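You operate a simulated robot arm through the tools that you are given. There is no shell and no other tool.

You are at the controls of a simulated robot arm. One attempt, no reset.

JOB
Zero the caliper, then measure the width of short tube No 31 and sort it by the chart.
Fine: zero it with the jaw shut and leave the jaw open; long green tray if within both limits, else long red tray.

It is judged by the outcome, as a careful person would: the job done as asked, and still so three seconds after it is handed in. It fails if anything else is knocked over, pushed out of place, dropped, spilled or broken.

ROBOT AND FRAMES
A 7-joint arm with a two-finger parallel gripper, fixed in place. Base frame: the origin is on the floor under the middle of its stand, x ahead of it, y to its left, z up; the work surface is at about z = 0.9. Readings come in m, rad, newtons and seconds.
It reaches about 1.479 m from its shoulder. Its first joint turns from -2.897 to 2.897 rad. Payload 4.4 kg.
Tool frame: the origin (TCP) lies between the finger pads and is the grasp point; the fingertips stand 0.023 m ahead of it; z points along the fingers, y is the line along which they close. The gripper opens to 0.094 m. The fingers are 0.038 m wide and 0.01 m thick; the gripper's body (0.054 by 0.096 m) begins 0.039 m behind the TCP.
Orientation is that of the tool frame in the base frame, as a unit quaternion [w, x, y, z]. With the fingers straight down and closing along the base's y, the tool's x points along the base's -x, its y along +y and its z along -z.

CONTROLS
- The arm moves only by the tool step_arm. Its argument "deltas" is one flat list of numbers, 7 for each row, row after row: the shift along the tool's x, y, z in m, then the turn, a rotation vector about the tool's x, y, z in rad, then the finger opening in m, from 0 to 0.094. In form: [tx, ty, tz, wx, wy, wz, fingers, tx, ty, tz, wx, wy, wz, fingers, ...]. A call has 1 to 20 rows; each row is the pose to reach, as a shift and turn from the pose commanded when the call began, along the tool's axes at that moment. Rows are played at 5 a second. More than 0.05 m and 0.15 rad between two rows, or a gripper value outside its range, and nothing of the call is played. Where a pose cannot be reached the arm comes as near as it can. A force on the tool above 90 N (or 10 N above the force at the start of the call, whichever is more), or a blocked arm, ends the call early, and 0.2 s more pass. The fingers move at their own pace (about 0.072 m/s each) and stop on an object; they squeeze with about 36 N. The grip force told is the motor's: it shows also when the fingers shut on nothing. Time passes only in rows, and 0.2 s behind the last, so rows that repeat a pose let the fingers close. It gives the time, the measured TCP pose, the force on the tool (base axes), the opening and the grip force at its end, in the units of the frame above (readings bear some noise), with the torque about the TCP (base axes, N m) and any sound that the robot's microphone picked up.
- Cameras (640 x 400 px; columns grow to the right, rows downward): "scene" is fixed at [0.2209, -0.6514, 1.6254]; the picture's right is [0.64, -0.77, 0.00], its down [-0.43, -0.36, -0.83] and it looks along [0.64, 0.53, -0.56] (base axes); focal length 338 px, centre (320, 200). "wrist" rides on the gripper at [0.086, 0.016, -0.075] in the tool frame; the picture's right is [-0.18, 0.98, 0.00], its down [-0.58, -0.11, -0.81] and it looks along [-0.79, -0.15, 0.59] (tool axes); focal length 243 px, centre (320, 200). There is no depth. A picture from a camera that has moved, and an enlarged one, comes with that camera's place and axes in the base frame and with its lens.
- capture(camera): a new picture of that camera. No time passes.
- enlarge(camera, box): a new picture of the part [left, top, right, bottom] of that camera's present view, enlarged. No time passes.
- close_job(): hands the job in; it is judged then, once.

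Nothing tells you positions but the pictures and the camera data. Unless the task says otherwise, let go and move clear before handing in.

The tools are called after ">>>" as name(argument=value, ...) on one line, values as JSON. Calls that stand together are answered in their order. step_arm: Moves the arm, as the interface text tells. Its arguments: {"type":"object","properties":{"deltas":{"type":"array","items":{"type":"number"}}},"required":["deltas"]} The other tools are called the same way: capture (camera) takes a picture; enlarge (camera, box) takes an enlarged picture of a part of a camera's view; close_job () hands the job in.

At the start:

```text
clock: 0.0
tcp_pos: [0.6126, 0.105, 1.2163]
tool_rot: [-0.001, 0.0, 1.0, 0.0]
ft_force: [-0.9, -0.7, -0.6]
ft_torque: [0.0, 0.0, -0.01]
width: 0.0939
finger_force: 0.0
```

scene: 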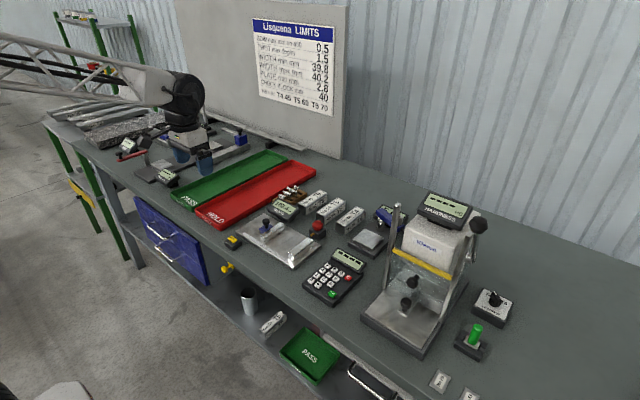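
wrist: 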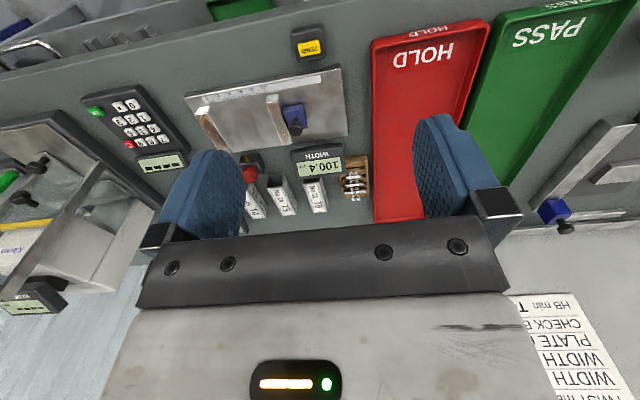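

I see a bench with a caliper-like fixture (display "WIDTH", with a sliding jaw and a blue knob), a yellow ZERO button, several tubes, green PASS and red HOLD trays and a limits chart. I'll look closer before moving.

>>> enlarge(camera="scene", box=[240, 10, 345, 120])

>>> enlarge(camera="scene", box=[220, 170, 380, 280])

>>> enlarge(camera="wrist", box=[180, 20, 380, 230])

>>> enlarge(camera="scene", box=[90, 100, 260, 220])

```text
3.64 times, centred on (292, 65) of scene
camera zoom: at [0.2209, -0.6514, 1.6254], right [0.64, -0.77, 0.0], down [-0.43, -0.36, -0.83], along [0.64, 0.53, -0.56], focal length 1229 px, centre (420, 691)
```

zoom: 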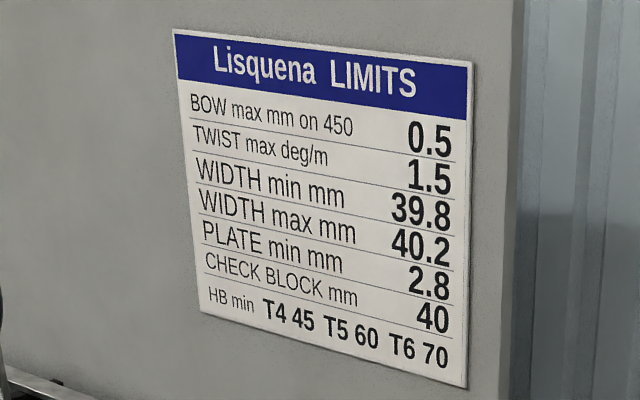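

```text
3.64 times, centred on (300, 225) of scene
camera zoom: at [0.2209, -0.6514, 1.6254], right [0.64, -0.77, 0.0], down [-0.43, -0.36, -0.83], along [0.64, 0.53, -0.56], focal length 1229 px, centre (393, 109)
```

zoom: 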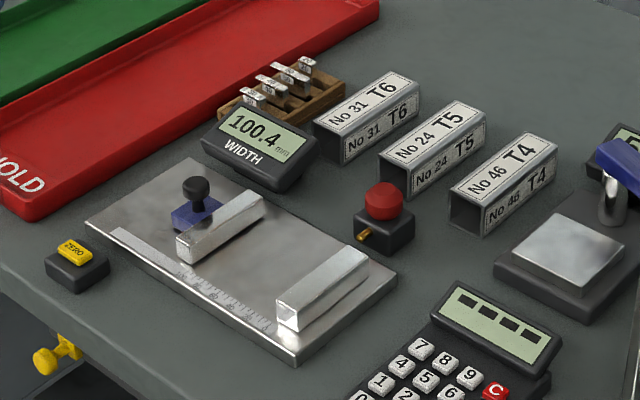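

```text
1.90 times, centred on (280, 125) of wrist
camera zoom: at [0.5268, 0.1218, 1.2908], right [0.18, 0.98, 0.0], down [0.58, -0.11, 0.81], along [0.79, -0.15, -0.59], focal length 462 px, centre (396, 343)
```

zoom: 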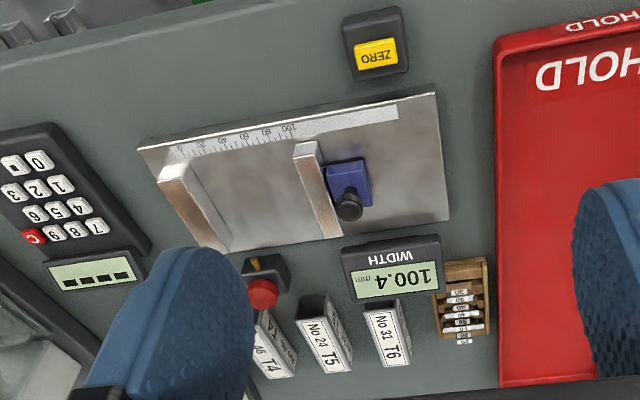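

```text
3.33 times, centred on (175, 160) of scene
camera zoom: at [0.2209, -0.6514, 1.6254], right [0.64, -0.77, 0.0], down [-0.43, -0.36, -0.83], along [0.64, 0.53, -0.56], focal length 1126 px, centre (803, 333)
```

zoom: 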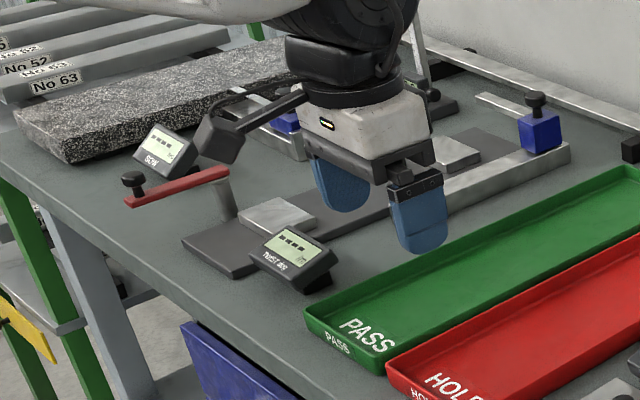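

The bench holds a caliper plate at x≈0.71–0.83, y≈-0.14–0.12. The fixed jaw is at the -y end, and the sliding jaw with its blue carriage and knob is near (0.77, 0.03). ZERO is near (0.667, 0.08) and tube No 31 near (0.99, 0.02). The chart gives a width of 39.8–40.2 mm. I'll move above the caliper for a closer look.

>>> step_arm(deltas=[-0.018, -0.015, 0.023, 0, 0, 0, 0.094, -0.036, -0.03, 0.046, 0, 0, 0, 0.094, -0.054, -0.045, 0.07, 0, 0, 0, 0.094, -0.072, -0.06, 0.093, 0, 0, 0, 0.094, -0.0874, -0.075, 0.1163, 0, 0, 0, 0.094])

>>> capture(camera="wrist")

>>> capture(camera="scene")

```text
clock: 1.2
tcp_pos: [0.7021, 0.0307, 1.101]
tool_rot: [0.0, 0.0, 1.0, 0.0]
ft_force: [-0.6, -0.2, -0.1]
ft_torque: [0.03, 0.02, 0.0]
width: 0.0939
finger_force: 0.1
```

```text
taken
camera wrist: at [0.6148, 0.0476, 1.1755], right [0.18, 0.98, 0.0], down [0.58, -0.11, 0.81], along [0.79, -0.15, -0.59], focal length 243 px, centre (320, 200)
```

wrist: 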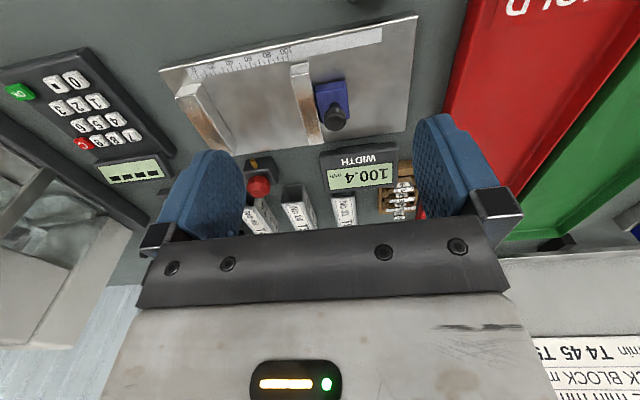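

```text
taken
```

scene: 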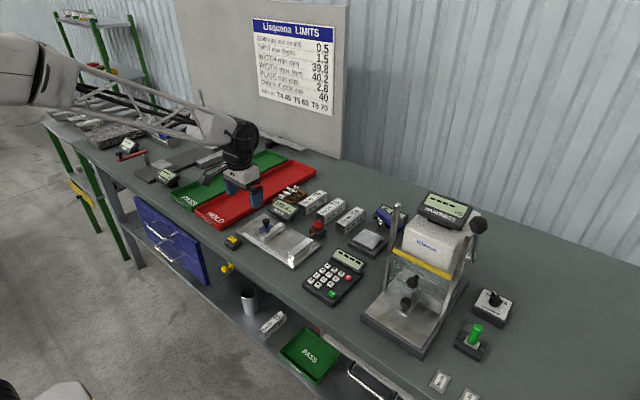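

>>> enlarge(camera="wrist", box=[150, 10, 430, 230])

>>> enlarge(camera="scene", box=[220, 190, 340, 275])

```text
1.82 times, centred on (290, 120) of wrist
camera zoom: at [0.6148, 0.0476, 1.1755], right [0.18, 0.98, 0.0], down [0.58, -0.11, 0.81], along [0.79, -0.15, -0.59], focal length 441 px, centre (374, 346)
```

zoom: 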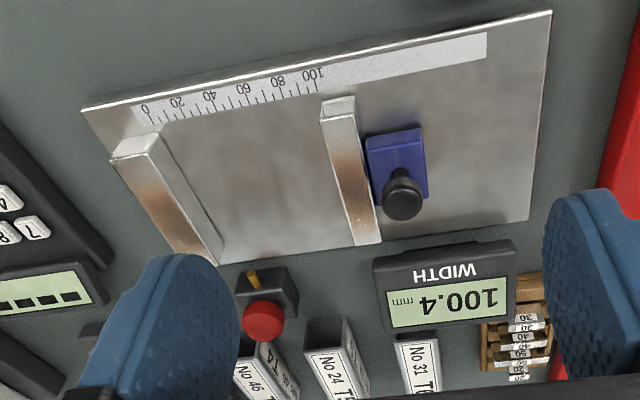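

```text
4.71 times, centred on (280, 232) of scene
camera zoom: at [0.2209, -0.6514, 1.6254], right [0.64, -0.77, 0.0], down [-0.43, -0.36, -0.83], along [0.64, 0.53, -0.56], focal length 1590 px, centre (508, 47)
```

zoom: 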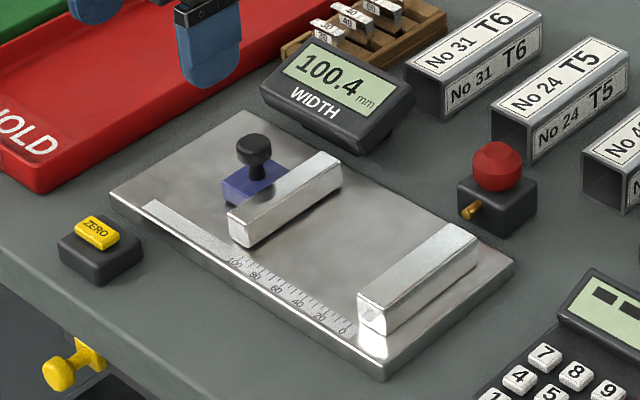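

>>> enlarge(camera="scene", box=[240, 205, 320, 255])

>>> enlarge(camera="wrist", box=[270, 30, 400, 160])

>>> enlarge(camera="wrist", box=[150, 30, 270, 160])

```text
8.00 times, centred on (280, 230) of scene
camera zoom: at [0.2209, -0.6514, 1.6254], right [0.64, -0.77, 0.0], down [-0.43, -0.36, -0.83], along [0.64, 0.53, -0.56], focal length 2703 px, centre (640, -40)
```

zoom: 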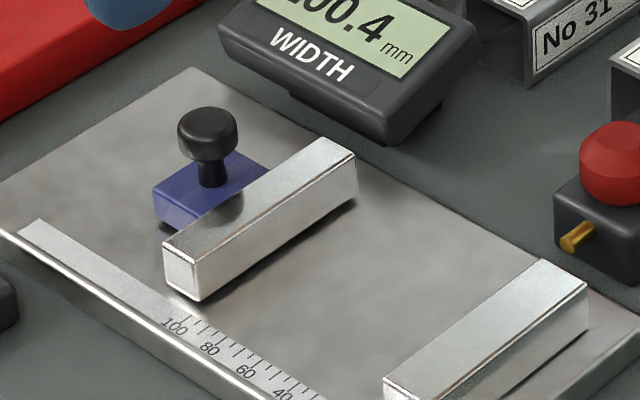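

```text
3.08 times, centred on (335, 95) of wrist
camera zoom: at [0.6148, 0.0476, 1.1755], right [0.18, 0.98, 0.0], down [0.58, -0.11, 0.81], along [0.79, -0.15, -0.59], focal length 746 px, centre (274, 523)
```

zoom: 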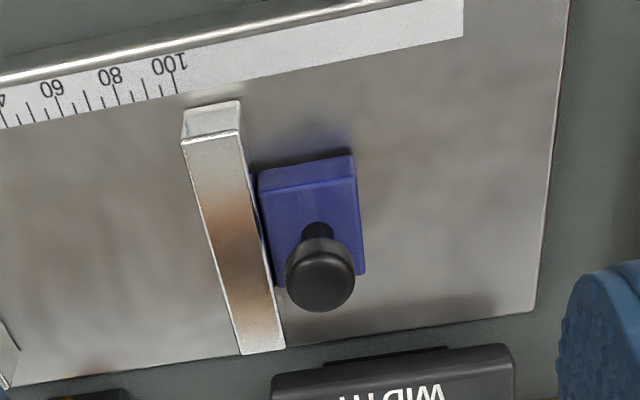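

```text
3.08 times, centred on (210, 95) of wrist
camera zoom: at [0.6148, 0.0476, 1.1755], right [0.18, 0.98, 0.0], down [0.58, -0.11, 0.81], along [0.79, -0.15, -0.59], focal length 746 px, centre (658, 523)
```

zoom: 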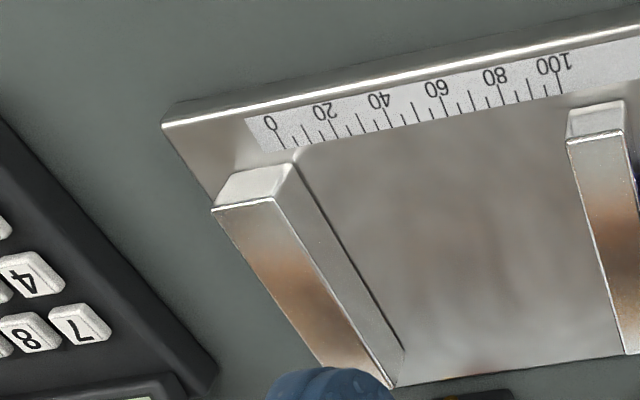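

The knob cap is at about (0.773, 0.035, 0.956), the jaw top is at z≈0.938, and the jaw slides along y. I'll move above the knob first with the fingers partly open, then check.

>>> step_arm(deltas=[-0.02, 0.001, 0.02, 0, 0, 0, 0.06, -0.04, 0.003, 0.04, 0, 0, 0, 0.06, -0.056, 0.004, 0.06, 0, 0, 0, 0.06, -0.072, 0.005, 0.08, 0, 0, 0, 0.06, -0.072, 0.005, 0.08, 0, 0, 0, 0.06])

>>> capture(camera="wrist")

>>> enlarge(camera="scene", box=[220, 170, 340, 255])

```text
clock: 2.4
tcp_pos: [0.7728, 0.0363, 1.02]
tool_rot: [0.001, 0.0, 1.0, 0.0]
ft_force: [-0.1, 0.5, 0.4]
ft_torque: [0.02, -0.02, -0.03]
width: 0.06
finger_force: 0.1
```

```text
taken
camera wrist: at [0.6866, 0.0524, 1.0946], right [0.18, 0.98, 0.0], down [0.58, -0.11, 0.81], along [0.79, -0.15, -0.59], focal length 243 px, centre (320, 200)
```

wrist: 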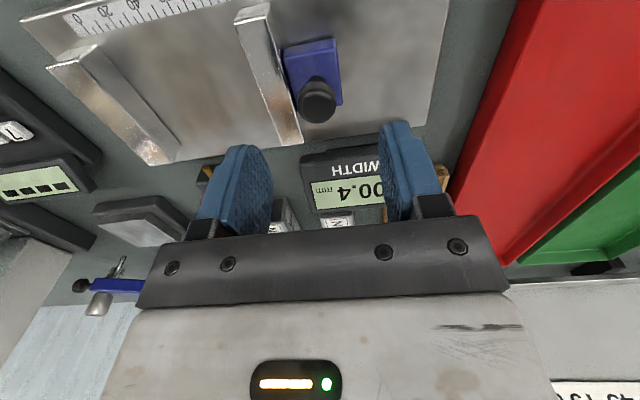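

```text
4.71 times, centred on (280, 212) of scene
camera zoom: at [0.2209, -0.6514, 1.6254], right [0.64, -0.77, 0.0], down [-0.43, -0.36, -0.83], along [0.64, 0.53, -0.56], focal length 1590 px, centre (508, 141)
```

zoom: 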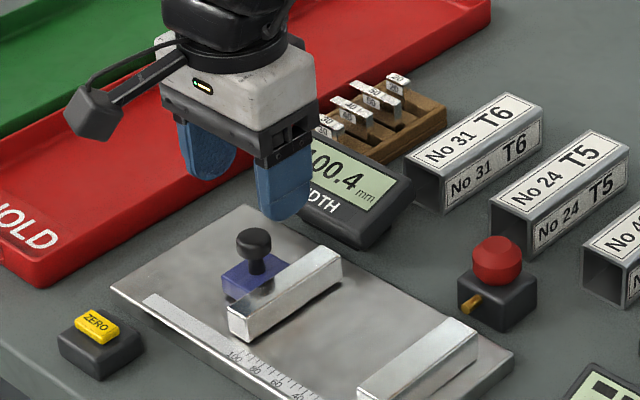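

The gripper is centred over the knob, as both views confirm. I'll lower it 52 mm and close on the cap.

>>> step_arm(deltas=[0, 0, 0.02, 0, 0, 0, 0.05, 0, 0, 0.04, 0, 0, 0, 0.05, 0, 0, 0.052, 0, 0, 0, 0.05, 0, 0, 0.052, 0, 0, 0, 0.0, 0, 0, 0.052, 0, 0, 0, 0.0, 0, 0, 0.052, 0, 0, 0, 0.0])

>>> capture(camera="wrist")

>>> enlarge(camera="scene", box=[220, 170, 340, 255])

```text
clock: 3.8
tcp_pos: [0.7706, 0.034, 0.9678]
tool_rot: [0.0, 0.0, 1.0, 0.0]
ft_force: [1.2, -7.5, 1.4]
ft_torque: [0.11, -0.27, -0.04]
width: 0.0236
finger_force: 45.5
```

```text
taken
camera wrist: at [0.6857, 0.0509, 1.0433], right [0.18, 0.98, 0.0], down [0.58, -0.11, 0.81], along [0.79, -0.15, -0.59], focal length 243 px, centre (320, 200)
```

wrist: 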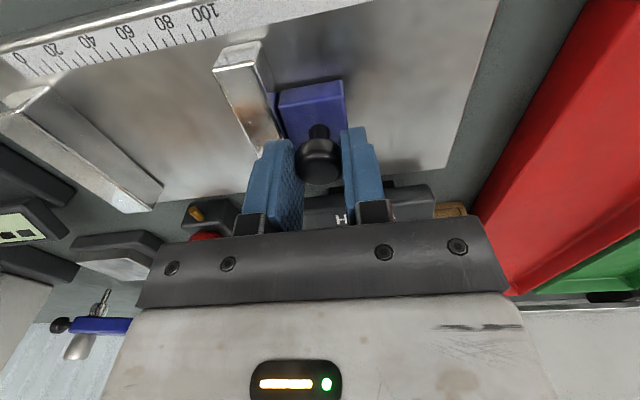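

```text
4.71 times, centred on (280, 212) of scene
camera zoom: at [0.2209, -0.6514, 1.6254], right [0.64, -0.77, 0.0], down [-0.43, -0.36, -0.83], along [0.64, 0.53, -0.56], focal length 1590 px, centre (508, 141)
```

zoom: 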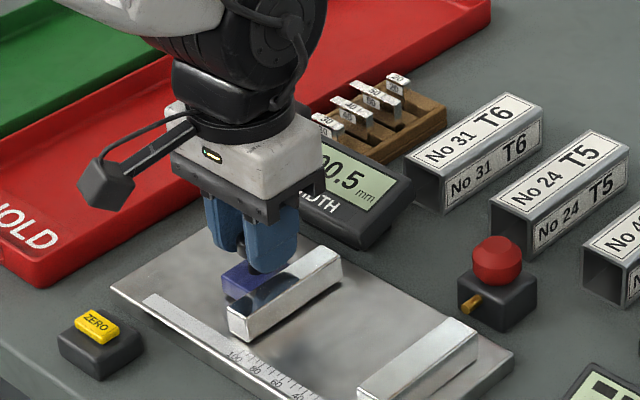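

The knob is gripped at 23.6 mm. I'll slide the jaw toward -y by about 85 mm and check the force and the display.

>>> step_arm(deltas=[0, -0.012, 0, 0, 0, 0, 0, 0, -0.024, 0, 0, 0, 0, 0, 0, -0.036, 0, 0, 0, 0, 0, 0, -0.048, 0, 0, 0, 0, 0, 0, -0.06, 0, 0, 0, 0, 0, 0, -0.072, 0, 0, 0, 0, 0, 0, -0.084, 0, 0, 0, 0, 0, 0, -0.084, 0, 0, 0, 0, 0])

>>> enlarge(camera="scene", box=[220, 170, 340, 255])

>>> capture(camera="wrist")

```text
clock: 5.6
tcp_pos: [0.772, -0.0497, 0.969]
tool_rot: [0.001, 0.0, 1.0, -0.001]
ft_force: [-17.7, -0.3, 34.0]
ft_torque: [0.16, 0.25, 0.01]
width: 0.0234
finger_force: 45.3
```

```text
4.71 times, centred on (280, 212) of scene
camera zoom: at [0.2209, -0.6514, 1.6254], right [0.64, -0.77, 0.0], down [-0.43, -0.36, -0.83], along [0.64, 0.53, -0.56], focal length 1590 px, centre (508, 141)
```

zoom: 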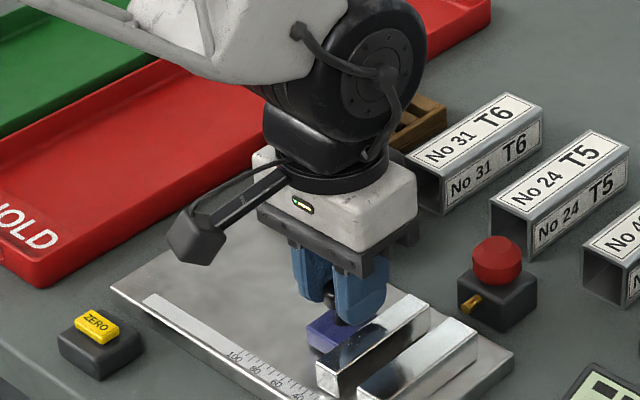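

```text
taken
camera wrist: at [0.6857, -0.0329, 1.0431], right [0.18, 0.98, 0.0], down [0.58, -0.11, 0.81], along [0.79, -0.15, -0.59], focal length 243 px, centre (320, 200)
```

wrist: 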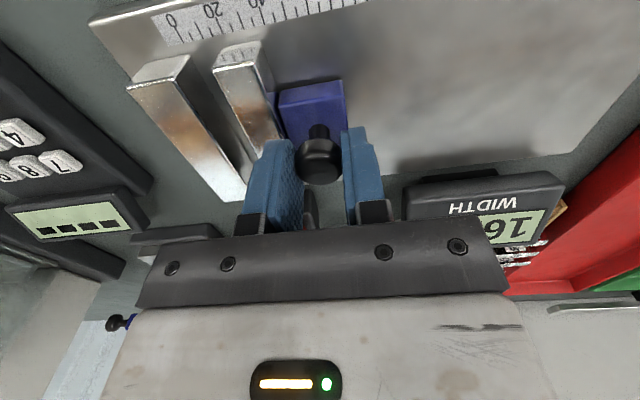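

The jaw slides freely, the display shows about 16, and roughly 16 mm of gap remains. I'll close most of it and ease off the side load slightly.

>>> step_arm(deltas=[0.0003, -0.005, -0.0006, 0, 0, 0, 0, 0.0005, -0.01, -0.001, 0, 0, 0, 0, 0.0005, -0.0135, -0.001, 0, 0, 0, 0, 0.0005, -0.0135, -0.001, 0, 0, 0, 0])

>>> capture(camera="wrist")

```text
clock: 6.6
tcp_pos: [0.7713, -0.0627, 0.9689]
tool_rot: [0.0, 0.0, 1.0, 0.0]
ft_force: [11.1, 1.1, 8.2]
ft_torque: [0.19, -0.7, 0.0]
width: 0.0236
finger_force: 45.4
```

```text
taken
camera wrist: at [0.6858, -0.0462, 1.0431], right [0.18, 0.98, 0.0], down [0.58, -0.11, 0.81], along [0.79, -0.15, -0.59], focal length 243 px, centre (320, 200)
```

wrist: 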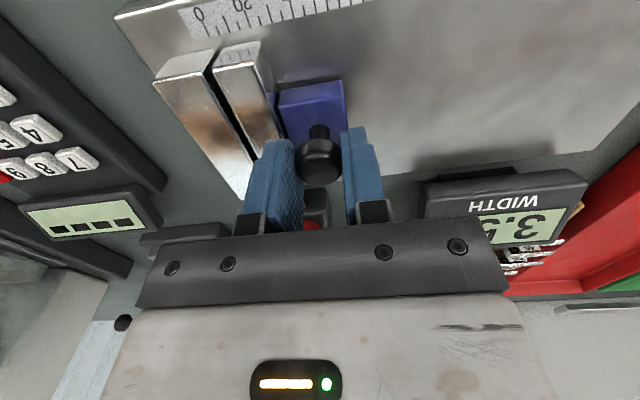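

The display reads about 3.5 with a small gap left. I'll continue in small steps until contact.

>>> step_arm(deltas=[0, -0.001, 0, 0, 0, 0, 0, 0, -0.002, 0, 0, 0, 0, 0, 0, -0.003, 0, 0, 0, 0, 0, 0, -0.003, 0, 0, 0, 0, 0])

>>> enlarge(camera="wrist", box=[380, 140, 640, 280])

>>> enlarge(camera="wrist", box=[120, 0, 360, 200])

```text
clock: 7.6
tcp_pos: [0.771, -0.0658, 0.9684]
tool_rot: [0.0, 0.0, 1.0, 0.0]
ft_force: [23.5, 1.0, 1.1]
ft_torque: [0.17, -0.37, 0.0]
width: 0.0237
finger_force: 44.7
```

```text
2.46 times, centred on (510, 210) of wrist
camera zoom: at [0.6858, -0.0487, 1.0431], right [0.18, 0.98, 0.0], down [0.58, -0.11, 0.81], along [0.79, -0.15, -0.59], focal length 597 px, centre (-148, 175)
```

zoom: 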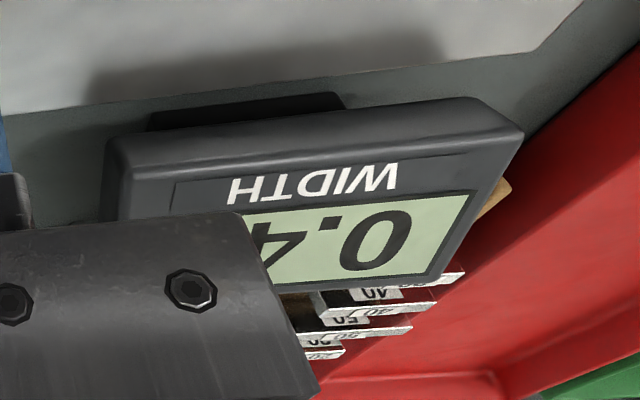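

```text
2.00 times, centred on (240, 100) of wrist
camera zoom: at [0.6858, -0.0487, 1.0431], right [0.18, 0.98, 0.0], down [0.58, -0.11, 0.81], along [0.79, -0.15, -0.59], focal length 485 px, centre (480, 400)
```

zoom: 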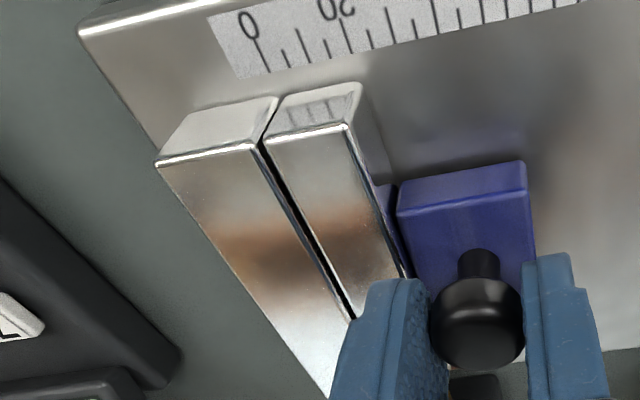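

The display reads 0.4 with no contact force yet. I'll nudge the jaw in 0.5 mm steps until force builds.

>>> step_arm(deltas=[0, -0.0005, 0, 0, 0, 0, 0, 0, -0.001, 0, 0, 0, 0, 0, 0, -0.001, 0, 0, 0, 0, 0])

>>> enlarge(camera="wrist", box=[380, 140, 640, 280])

>>> enlarge(camera="wrist", box=[120, 0, 360, 200])

```text
clock: 8.4
tcp_pos: [0.7728, -0.0661, 0.9682]
tool_rot: [-0.001, 0.0, 1.0, 0.0]
ft_force: [19.7, 1.8, -2.5]
ft_torque: [-0.2, -0.33, 0.03]
width: 0.0235
finger_force: 45.0
```

```text
2.46 times, centred on (510, 210) of wrist
camera zoom: at [0.6858, -0.0493, 1.0431], right [0.18, 0.98, 0.0], down [0.58, -0.11, 0.81], along [0.79, -0.15, -0.59], focal length 597 px, centre (-148, 175)
```

zoom: 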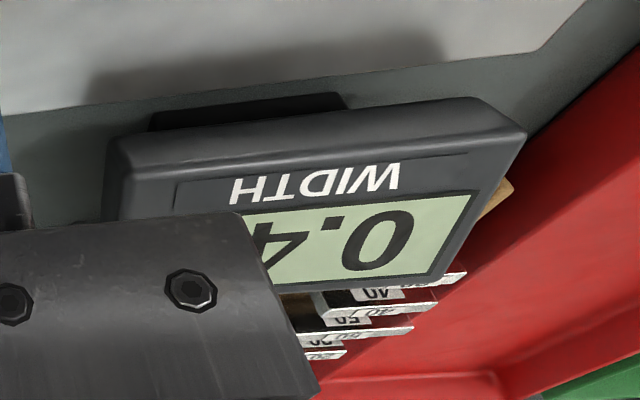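

```text
2.00 times, centred on (240, 100) of wrist
camera zoom: at [0.6858, -0.0493, 1.0431], right [0.18, 0.98, 0.0], down [0.58, -0.11, 0.81], along [0.79, -0.15, -0.59], focal length 485 px, centre (480, 400)
```

zoom: 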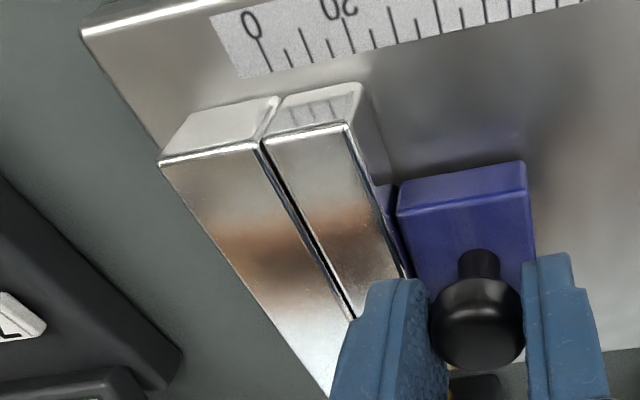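

>>> step_arm(deltas=[0, -0.0007, 0, 0, 0, 0, 0, 0, -0.0015, 0, 0, 0, 0, 0, 0, -0.0015, 0, 0, 0, 0, 0])

>>> enlarge(camera="wrist", box=[380, 140, 640, 280])

>>> enlarge(camera="wrist", box=[120, 0, 360, 200])

```text
clock: 9.2
tcp_pos: [0.7722, -0.0674, 0.9686]
tool_rot: [0.0, -0.001, 1.0, -0.001]
ft_force: [9.8, 49.1, 0.5]
ft_torque: [0.25, -0.21, -0.02]
width: 0.0233
finger_force: 45.0
```

```text
2.46 times, centred on (510, 210) of wrist
camera zoom: at [0.6858, -0.0501, 1.0432], right [0.18, 0.98, 0.0], down [0.58, -0.11, 0.81], along [0.79, -0.15, -0.59], focal length 597 px, centre (-148, 175)
```

zoom: 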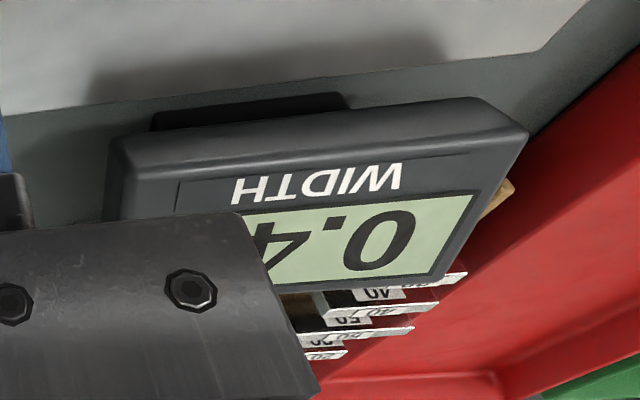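

```text
2.00 times, centred on (240, 100) of wrist
camera zoom: at [0.6858, -0.0501, 1.0432], right [0.18, 0.98, 0.0], down [0.58, -0.11, 0.81], along [0.79, -0.15, -0.59], focal length 485 px, centre (480, 400)
```

zoom: 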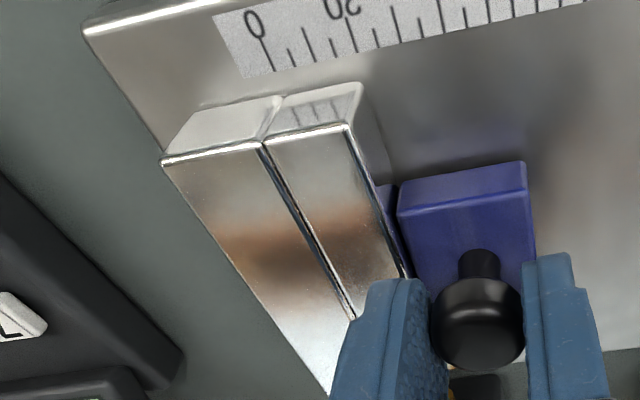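

The jaw is shut (49 N reaction) and the display reads 0.4, which is the zero offset. I'll relax the push, open the fingers and rise clear of the knob.

>>> step_arm(deltas=[0, 0.0008, 0, 0, 0, 0, 0, 0, 0.0008, 0, 0, 0, 0, 0.045, 0, 0.0008, 0, 0, 0, 0, 0.05, 0, 0.0008, -0.03, 0, 0, 0, 0.05, 0, 0.0008, -0.07, 0, 0, 0, 0.05, 0, 0.0008, -0.07, 0, 0, 0, 0.05])

>>> enlarge(camera="scene", box=[220, 180, 340, 265])

>>> capture(camera="wrist")

```text
clock: 10.6
tcp_pos: [0.7725, -0.0672, 1.0428]
tool_rot: [0.001, 0.0, 1.0, 0.0]
ft_force: [0.2, 0.2, -1.3]
ft_torque: [0.02, 0.01, 0.0]
width: 0.0501
finger_force: 0.1
```

```text
4.71 times, centred on (280, 222) of scene
camera zoom: at [0.2209, -0.6514, 1.6254], right [0.64, -0.77, 0.0], down [-0.43, -0.36, -0.83], along [0.64, 0.53, -0.56], focal length 1590 px, centre (508, 94)
```

zoom: 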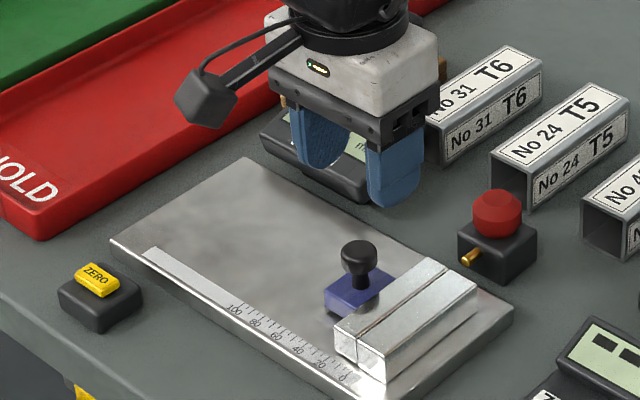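

```text
taken
camera wrist: at [0.6872, -0.0514, 1.1162], right [0.18, 0.98, 0.0], down [0.58, -0.11, 0.81], along [0.79, -0.15, -0.59], focal length 243 px, centre (320, 200)
```

wrist: 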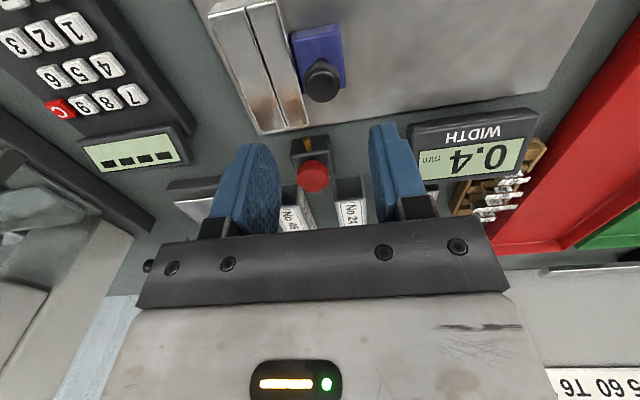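

The jaw is shut and the display is steady at 0.4. Next I'll go over the ZERO button, at about (0.670, 0.081, 0.928), with the fingers closed.

>>> step_arm(deltas=[0.02, 0.03, 0, 0, 0, 0, 0.03, 0.041, 0.06, 0, 0, 0, 0, 0.0, 0.0615, 0.09, 0.005, 0, 0, 0, 0.0, 0.082, 0.12, 0.01, 0, 0, 0, 0.0, 0.1025, 0.148, 0.0128, 0, 0, 0, 0.0, 0.1025, 0.148, 0.0128, 0, 0, 0, 0.0])

>>> capture(camera="wrist")

>>> enlarge(camera="scene", box=[200, 180, 320, 265])

```text
clock: 12.0
tcp_pos: [0.6693, 0.0806, 1.0262]
tool_rot: [0.0, 0.0, 1.0, 0.0]
ft_force: [0.3, 0.5, 0.3]
ft_torque: [-0.02, -0.01, 0.03]
width: 0.0001
finger_force: 36.1
```

```text
taken
camera wrist: at [0.5832, 0.0966, 1.1006], right [0.18, 0.98, 0.0], down [0.58, -0.11, 0.81], along [0.79, -0.15, -0.59], focal length 243 px, centre (320, 200)
```

wrist: 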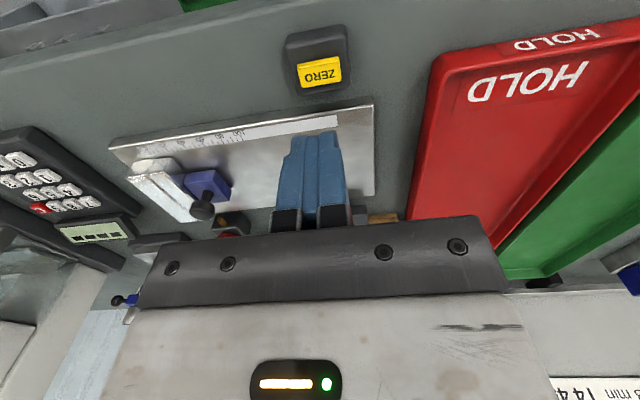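

```text
4.71 times, centred on (260, 222) of scene
camera zoom: at [0.2209, -0.6514, 1.6254], right [0.64, -0.77, 0.0], down [-0.43, -0.36, -0.83], along [0.64, 0.53, -0.56], focal length 1590 px, centre (602, 94)
```

zoom: 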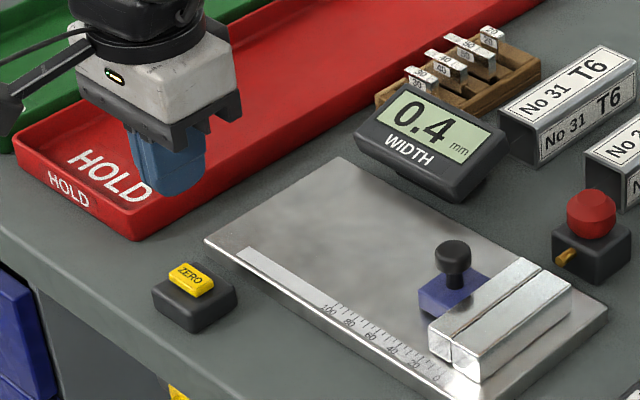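

The fingers are centred over ZERO. I'll descend most of the way, then press gently.

>>> step_arm(deltas=[0, 0, 0.025, 0, 0, 0, 0, 0, 0, 0.05, 0, 0, 0, 0, 0, 0, 0.066, 0, 0, 0, 0, 0, 0, 0.066, 0, 0, 0, 0])

>>> enlarge(camera="scene", box=[210, 190, 290, 250])

>>> capture(camera="wrist")

```text
clock: 13.0
tcp_pos: [0.6691, 0.0813, 0.9605]
tool_rot: [0.0, 0.0, 1.0, 0.0]
ft_force: [0.0, -0.2, -0.2]
ft_torque: [-0.01, -0.04, 0.0]
width: 0.0001
finger_force: 35.8
```

```text
6.67 times, centred on (250, 220) of scene
camera zoom: at [0.2209, -0.6514, 1.6254], right [0.64, -0.77, 0.0], down [-0.43, -0.36, -0.83], along [0.64, 0.53, -0.56], focal length 2252 px, centre (787, 67)
```

zoom: 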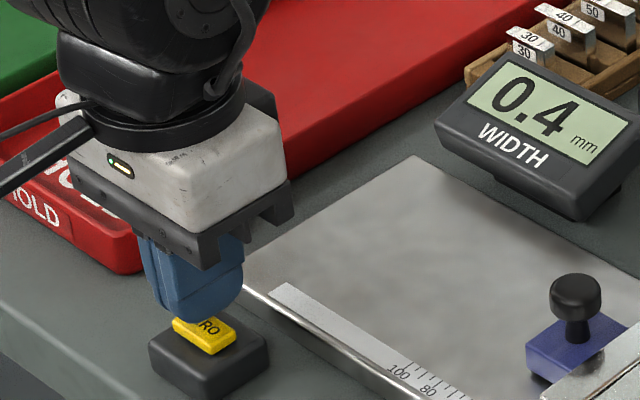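

```text
taken
camera wrist: at [0.5834, 0.0975, 1.0347], right [0.18, 0.98, 0.0], down [0.58, -0.11, 0.81], along [0.79, -0.15, -0.59], focal length 243 px, centre (320, 200)
```

wrist: 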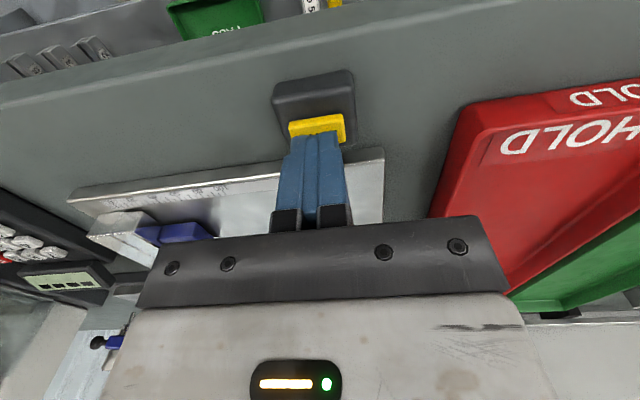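

>>> step_arm(deltas=[-0.001, -0.001, 0.003, 0, 0, 0, 0, -0.002, -0.001, 0.006, 0, 0, 0, 0, -0.002, -0.001, 0.009, 0, 0, 0, 0, -0.002, -0.001, 0.011, 0, 0, 0, 0])

>>> enlarge(camera="scene", box=[210, 190, 290, 250])

```text
clock: 14.0
tcp_pos: [0.6715, 0.0791, 0.9484]
tool_rot: [-0.001, 0.0, 1.0, 0.0]
ft_force: [0.7, -0.8, 0.5]
ft_torque: [0.01, -0.01, 0.02]
width: 0.0
finger_force: 35.4
```

```text
6.67 times, centred on (250, 220) of scene
camera zoom: at [0.2209, -0.6514, 1.6254], right [0.64, -0.77, 0.0], down [-0.43, -0.36, -0.83], along [0.64, 0.53, -0.56], focal length 2252 px, centre (787, 67)
```

zoom: 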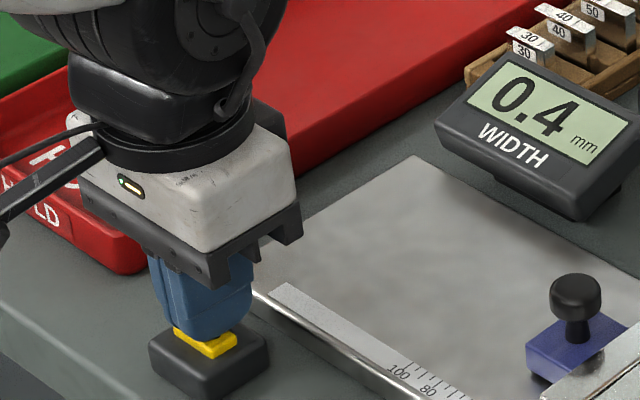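

No contact yet, with the tip at z≈0.926. I'll keep pressing in 1–2 mm steps and watch the force.

>>> step_arm(deltas=[0, 0, 0.0015, 0, 0, 0, 0, 0, 0, 0.003, 0, 0, 0, 0, 0, 0, 0.003, 0, 0, 0, 0])

>>> enlarge(camera="scene", box=[210, 190, 290, 250])

```text
clock: 14.8
tcp_pos: [0.6723, 0.0792, 0.9451]
tool_rot: [0.0, 0.0, 1.0, 0.0]
ft_force: [0.1, 1.7, 3.9]
ft_torque: [0.06, 0.05, -0.01]
width: 0.0001
finger_force: 36.3
heard: click
```

```text
6.67 times, centred on (250, 220) of scene
camera zoom: at [0.2209, -0.6514, 1.6254], right [0.64, -0.77, 0.0], down [-0.43, -0.36, -0.83], along [0.64, 0.53, -0.56], focal length 2252 px, centre (787, 67)
```

zoom: 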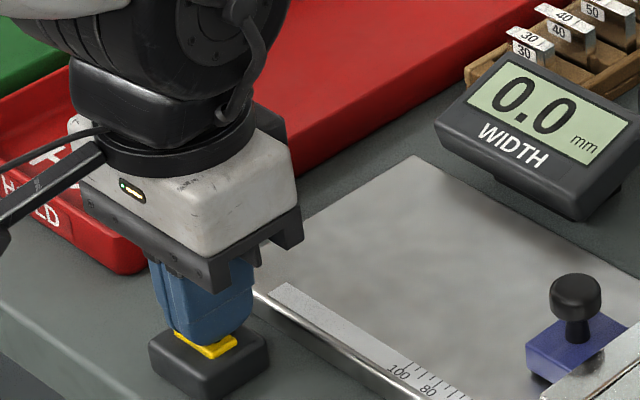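

A click was heard and the display reads 0.0, so the caliper is zeroed with the jaw shut. I'll rise and return above the knob to open the jaw.

>>> step_arm(deltas=[0, 0, -0.04, 0, 0, 0, 0, 0, 0, -0.085, 0, 0, 0, 0, -0.025, -0.036, -0.085, 0, 0, 0, 0.02, -0.05, -0.073, -0.085, 0, 0, 0, 0.05, -0.075, -0.11, -0.085, 0, 0, 0, 0.05, -0.1, -0.1465, -0.085, 0, 0, 0, 0.05, -0.1, -0.1465, -0.085, 0, 0, 0, 0.05])

>>> capture(camera="wrist")

>>> enlarge(camera="scene", box=[220, 180, 340, 265])

```text
clock: 16.4
tcp_pos: [0.7712, -0.0661, 1.0295]
tool_rot: [0.001, 0.0, 1.0, 0.0]
ft_force: [0.1, -0.5, -0.2]
ft_torque: [-0.02, -0.01, 0.01]
width: 0.0501
finger_force: 0.1
```

```text
taken
camera wrist: at [0.6851, -0.0485, 1.1038], right [0.18, 0.98, 0.0], down [0.58, -0.11, 0.81], along [0.79, -0.15, -0.59], focal length 243 px, centre (320, 200)
```

wrist: 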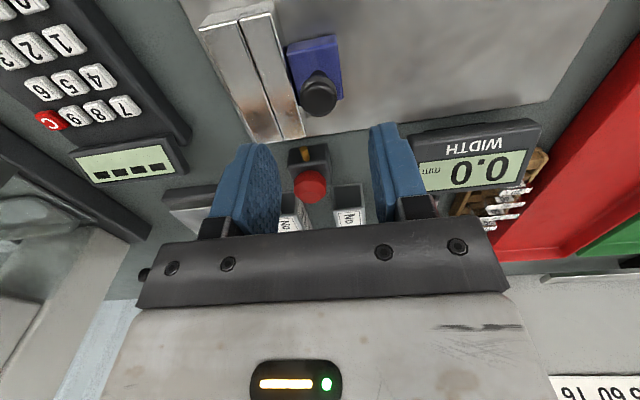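

```text
4.71 times, centred on (280, 222) of scene
camera zoom: at [0.2209, -0.6514, 1.6254], right [0.64, -0.77, 0.0], down [-0.43, -0.36, -0.83], along [0.64, 0.53, -0.56], focal length 1590 px, centre (508, 94)
```

zoom: 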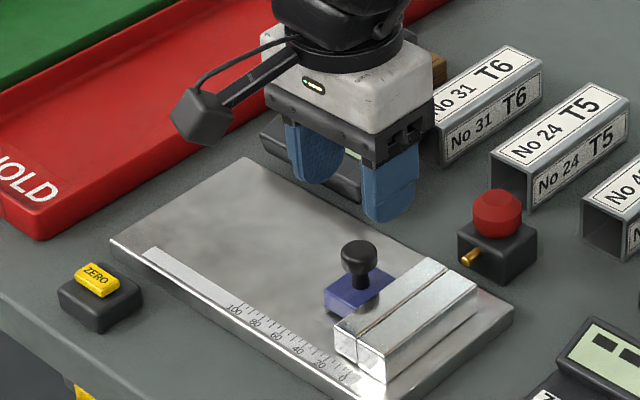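

>>> step_arm(deltas=[0, 0, 0.02, 0, 0, 0, 0.05, 0, 0, 0.04, 0, 0, 0, 0.05, 0, 0, 0.061, 0, 0, 0, 0.05, 0, 0, 0.061, 0, 0, 0, 0.0, 0, 0, 0.061, 0, 0, 0, 0.0, 0, 0, 0.061, 0, 0, 0, 0.0])

>>> capture(camera="wrist")

```text
clock: 17.8
tcp_pos: [0.7716, -0.0645, 0.9691]
tool_rot: [0.0, 0.0, 1.0, 0.0]
ft_force: [2.6, 0.5, 1.4]
ft_torque: [0.18, -0.01, -0.02]
width: 0.0237
finger_force: 45.1
```

```text
taken
camera wrist: at [0.6846, -0.0478, 1.0439], right [0.18, 0.98, 0.0], down [0.58, -0.11, 0.81], along [0.79, -0.15, -0.59], focal length 243 px, centre (320, 200)
```

wrist: 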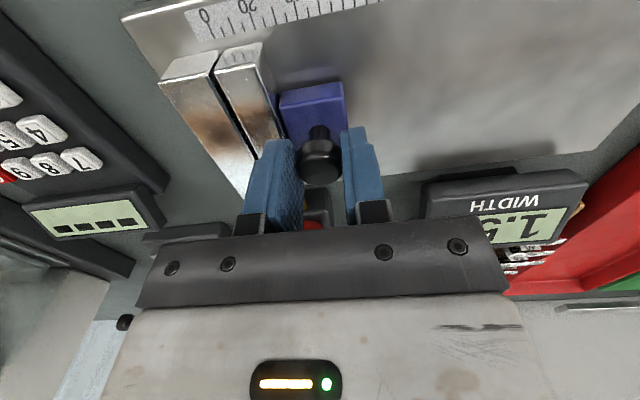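

Gripped, and the display follows at about 1.5 mm. I'll slide the jaw open toward +y by about 105 mm.

>>> step_arm(deltas=[0, 0.012, 0, 0, 0, 0, 0, 0, 0.024, 0, 0, 0, 0, 0, 0, 0.036, 0, 0, 0, 0, 0, 0, 0.048, 0, 0, 0, 0, 0, 0, 0.06, 0, 0, 0, 0, 0, 0, 0.072, 0, 0, 0, 0, 0, 0, 0.084, 0, 0, 0, 0, 0, 0, 0.096, 0, 0, 0, 0, 0, 0, 0.105, 0, 0, 0, 0, 0, 0, 0.105, 0, 0, 0, 0, 0])

>>> enlarge(camera="scene", box=[220, 170, 340, 255])

>>> capture(camera="wrist")

```text
clock: 20.1
tcp_pos: [0.7709, 0.0351, 0.9696]
tool_rot: [-0.001, 0.001, 1.0, -0.001]
ft_force: [-9.8, -33.0, 7.7]
ft_torque: [-0.08, 0.77, 0.11]
width: 0.0236
finger_force: 45.2
stopped in row 10: the force on the tool passed its limit at 93 N (the readings are from after the stop); the commanded pose is now the measured one
```

```text
4.71 times, centred on (280, 212) of scene
camera zoom: at [0.2209, -0.6514, 1.6254], right [0.64, -0.77, 0.0], down [-0.43, -0.36, -0.83], along [0.64, 0.53, -0.56], focal length 1590 px, centre (508, 141)
```

zoom: 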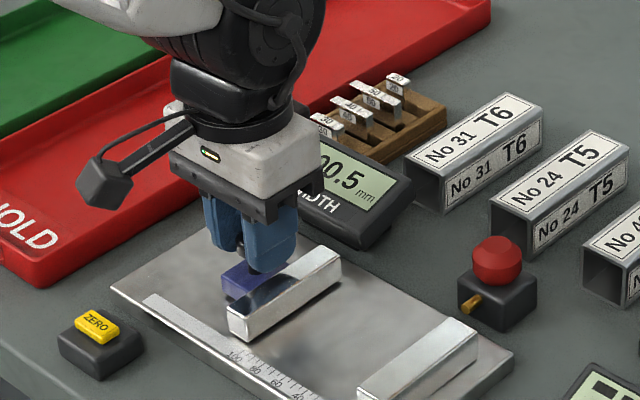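

```text
taken
camera wrist: at [0.6851, 0.0516, 1.044], right [0.19, 0.98, 0.0], down [0.58, -0.11, 0.81], along [0.79, -0.15, -0.59], focal length 243 px, centre (320, 200)
```

wrist: 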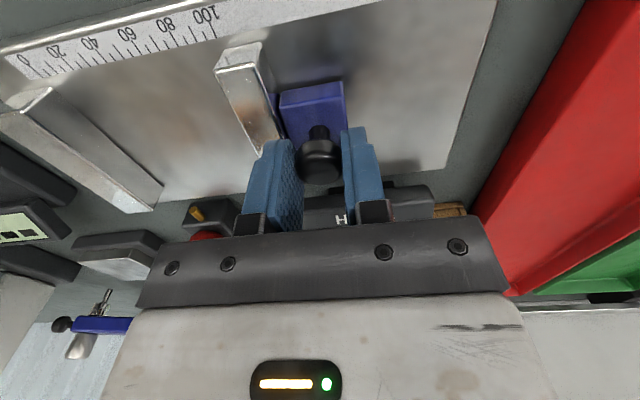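

The jaw reached its end stop at about 100 mm open and nothing was displaced. I'll relax slightly, release the knob and rise.

>>> step_arm(deltas=[0, -0.0008, 0, 0, 0, 0, 0, 0, -0.0008, 0, 0, 0, 0, 0.04, 0, -0.0008, 0, 0, 0, 0, 0.045, 0, -0.0008, -0.04, 0, 0, 0, 0.05, 0, -0.0008, -0.085, 0, 0, 0, 0.05, 0, -0.0008, -0.085, 0, 0, 0, 0.05])

>>> enlarge(camera="scene", box=[220, 170, 340, 255])

>>> capture(camera="wrist")

```text
clock: 21.6
tcp_pos: [0.7739, 0.0353, 1.0523]
tool_rot: [-0.001, 0.0, 1.0, -0.001]
ft_force: [-0.1, -1.5, 0.2]
ft_torque: [0.01, 0.01, -0.02]
width: 0.0501
finger_force: 0.0
```

```text
4.71 times, centred on (280, 212) of scene
camera zoom: at [0.2209, -0.6514, 1.6254], right [0.64, -0.77, 0.0], down [-0.43, -0.36, -0.83], along [0.64, 0.53, -0.56], focal length 1590 px, centre (508, 141)
```

zoom: 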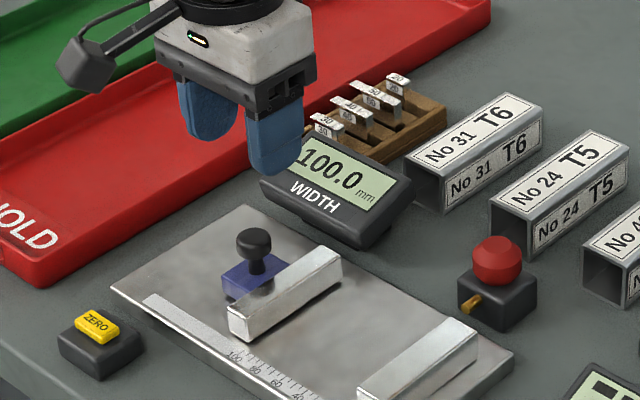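

```text
taken
camera wrist: at [0.6874, 0.0524, 1.1285], right [0.19, 0.98, 0.0], down [0.58, -0.11, 0.81], along [0.79, -0.15, -0.59], focal length 243 px, centre (320, 200)
```

wrist: 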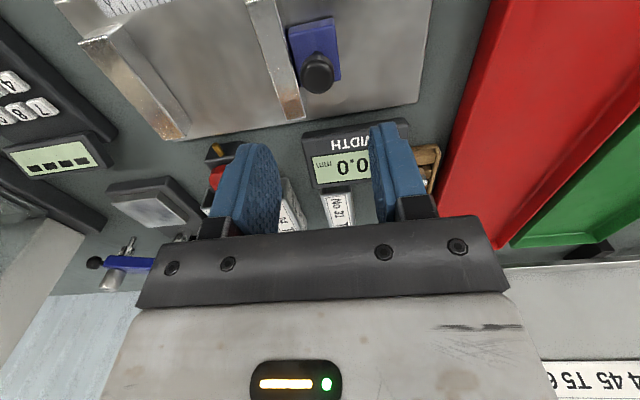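

The display reads 100.0 with the jaw open. Next I'll move toward tube No 31, stopping short to get a better view of it.

>>> step_arm(deltas=[-0.032, -0.003, -0.009, 0, 0, 0, 0.06, -0.064, -0.006, -0.018, 0, 0, 0, 0.065, -0.096, -0.01, -0.018, 0, 0, 0, 0.065, -0.126, -0.013, -0.018, 0, 0, 0, 0.065, -0.126, -0.013, -0.018, 0, 0, 0, 0.065])

>>> capture(camera="wrist")

>>> enlarge(camera="scene", box=[280, 170, 380, 240])

```text
clock: 22.8
tcp_pos: [0.8994, 0.0212, 1.0722]
tool_rot: [-0.001, 0.001, 1.0, -0.001]
ft_force: [-0.9, 0.4, 0.0]
ft_torque: [-0.01, 0.0, -0.02]
width: 0.0647
finger_force: 0.1
```

```text
taken
camera wrist: at [0.8135, 0.0374, 1.1467], right [0.19, 0.98, 0.0], down [0.58, -0.11, 0.81], along [0.79, -0.15, -0.59], focal length 243 px, centre (320, 200)
```

wrist: 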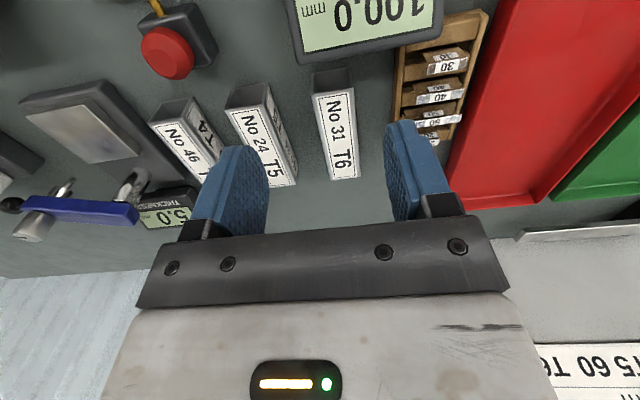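

```text
5.71 times, centred on (330, 205) of scene
camera zoom: at [0.2209, -0.6514, 1.6254], right [0.64, -0.77, 0.0], down [-0.43, -0.36, -0.83], along [0.64, 0.53, -0.56], focal length 1931 px, centre (263, 171)
```

zoom: 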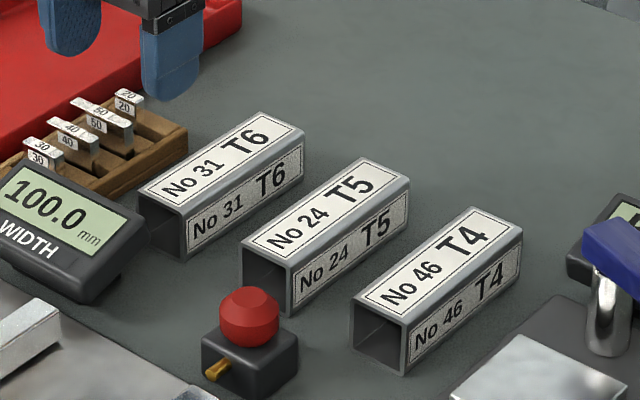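

>>> enlarge(camera="wrist", box=[260, 50, 420, 200])

>>> enlarge(camera="scene", box=[290, 180, 345, 220])

```text
2.67 times, centred on (340, 125) of wrist
camera zoom: at [0.8135, 0.0374, 1.1467], right [0.19, 0.98, 0.0], down [0.58, -0.11, 0.81], along [0.79, -0.15, -0.59], focal length 647 px, centre (267, 400)
```

zoom: 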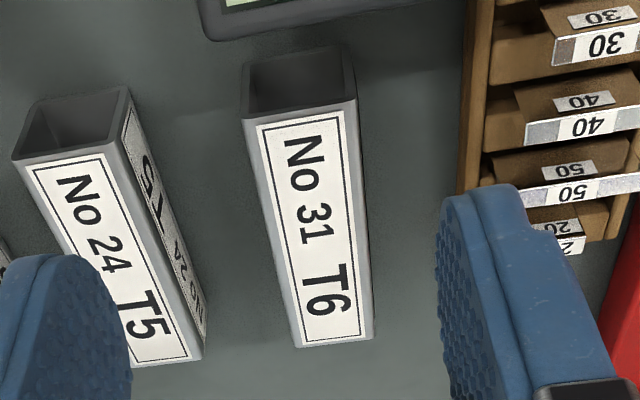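

```text
10.00 times, centred on (318, 200) of scene
camera zoom: at [0.2209, -0.6514, 1.6254], right [0.64, -0.77, 0.0], down [-0.43, -0.36, -0.83], along [0.64, 0.53, -0.56], focal length 3378 px, centre (345, 200)
```

zoom: 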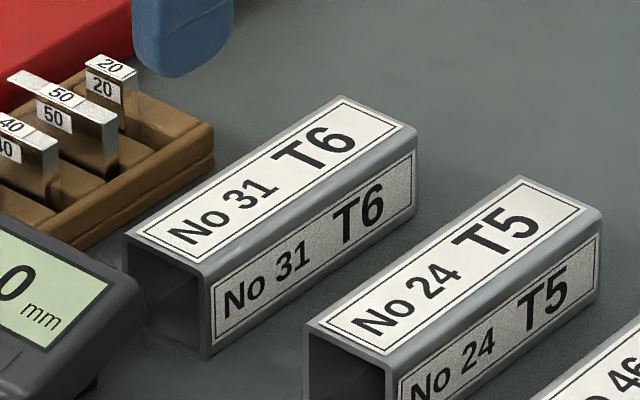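

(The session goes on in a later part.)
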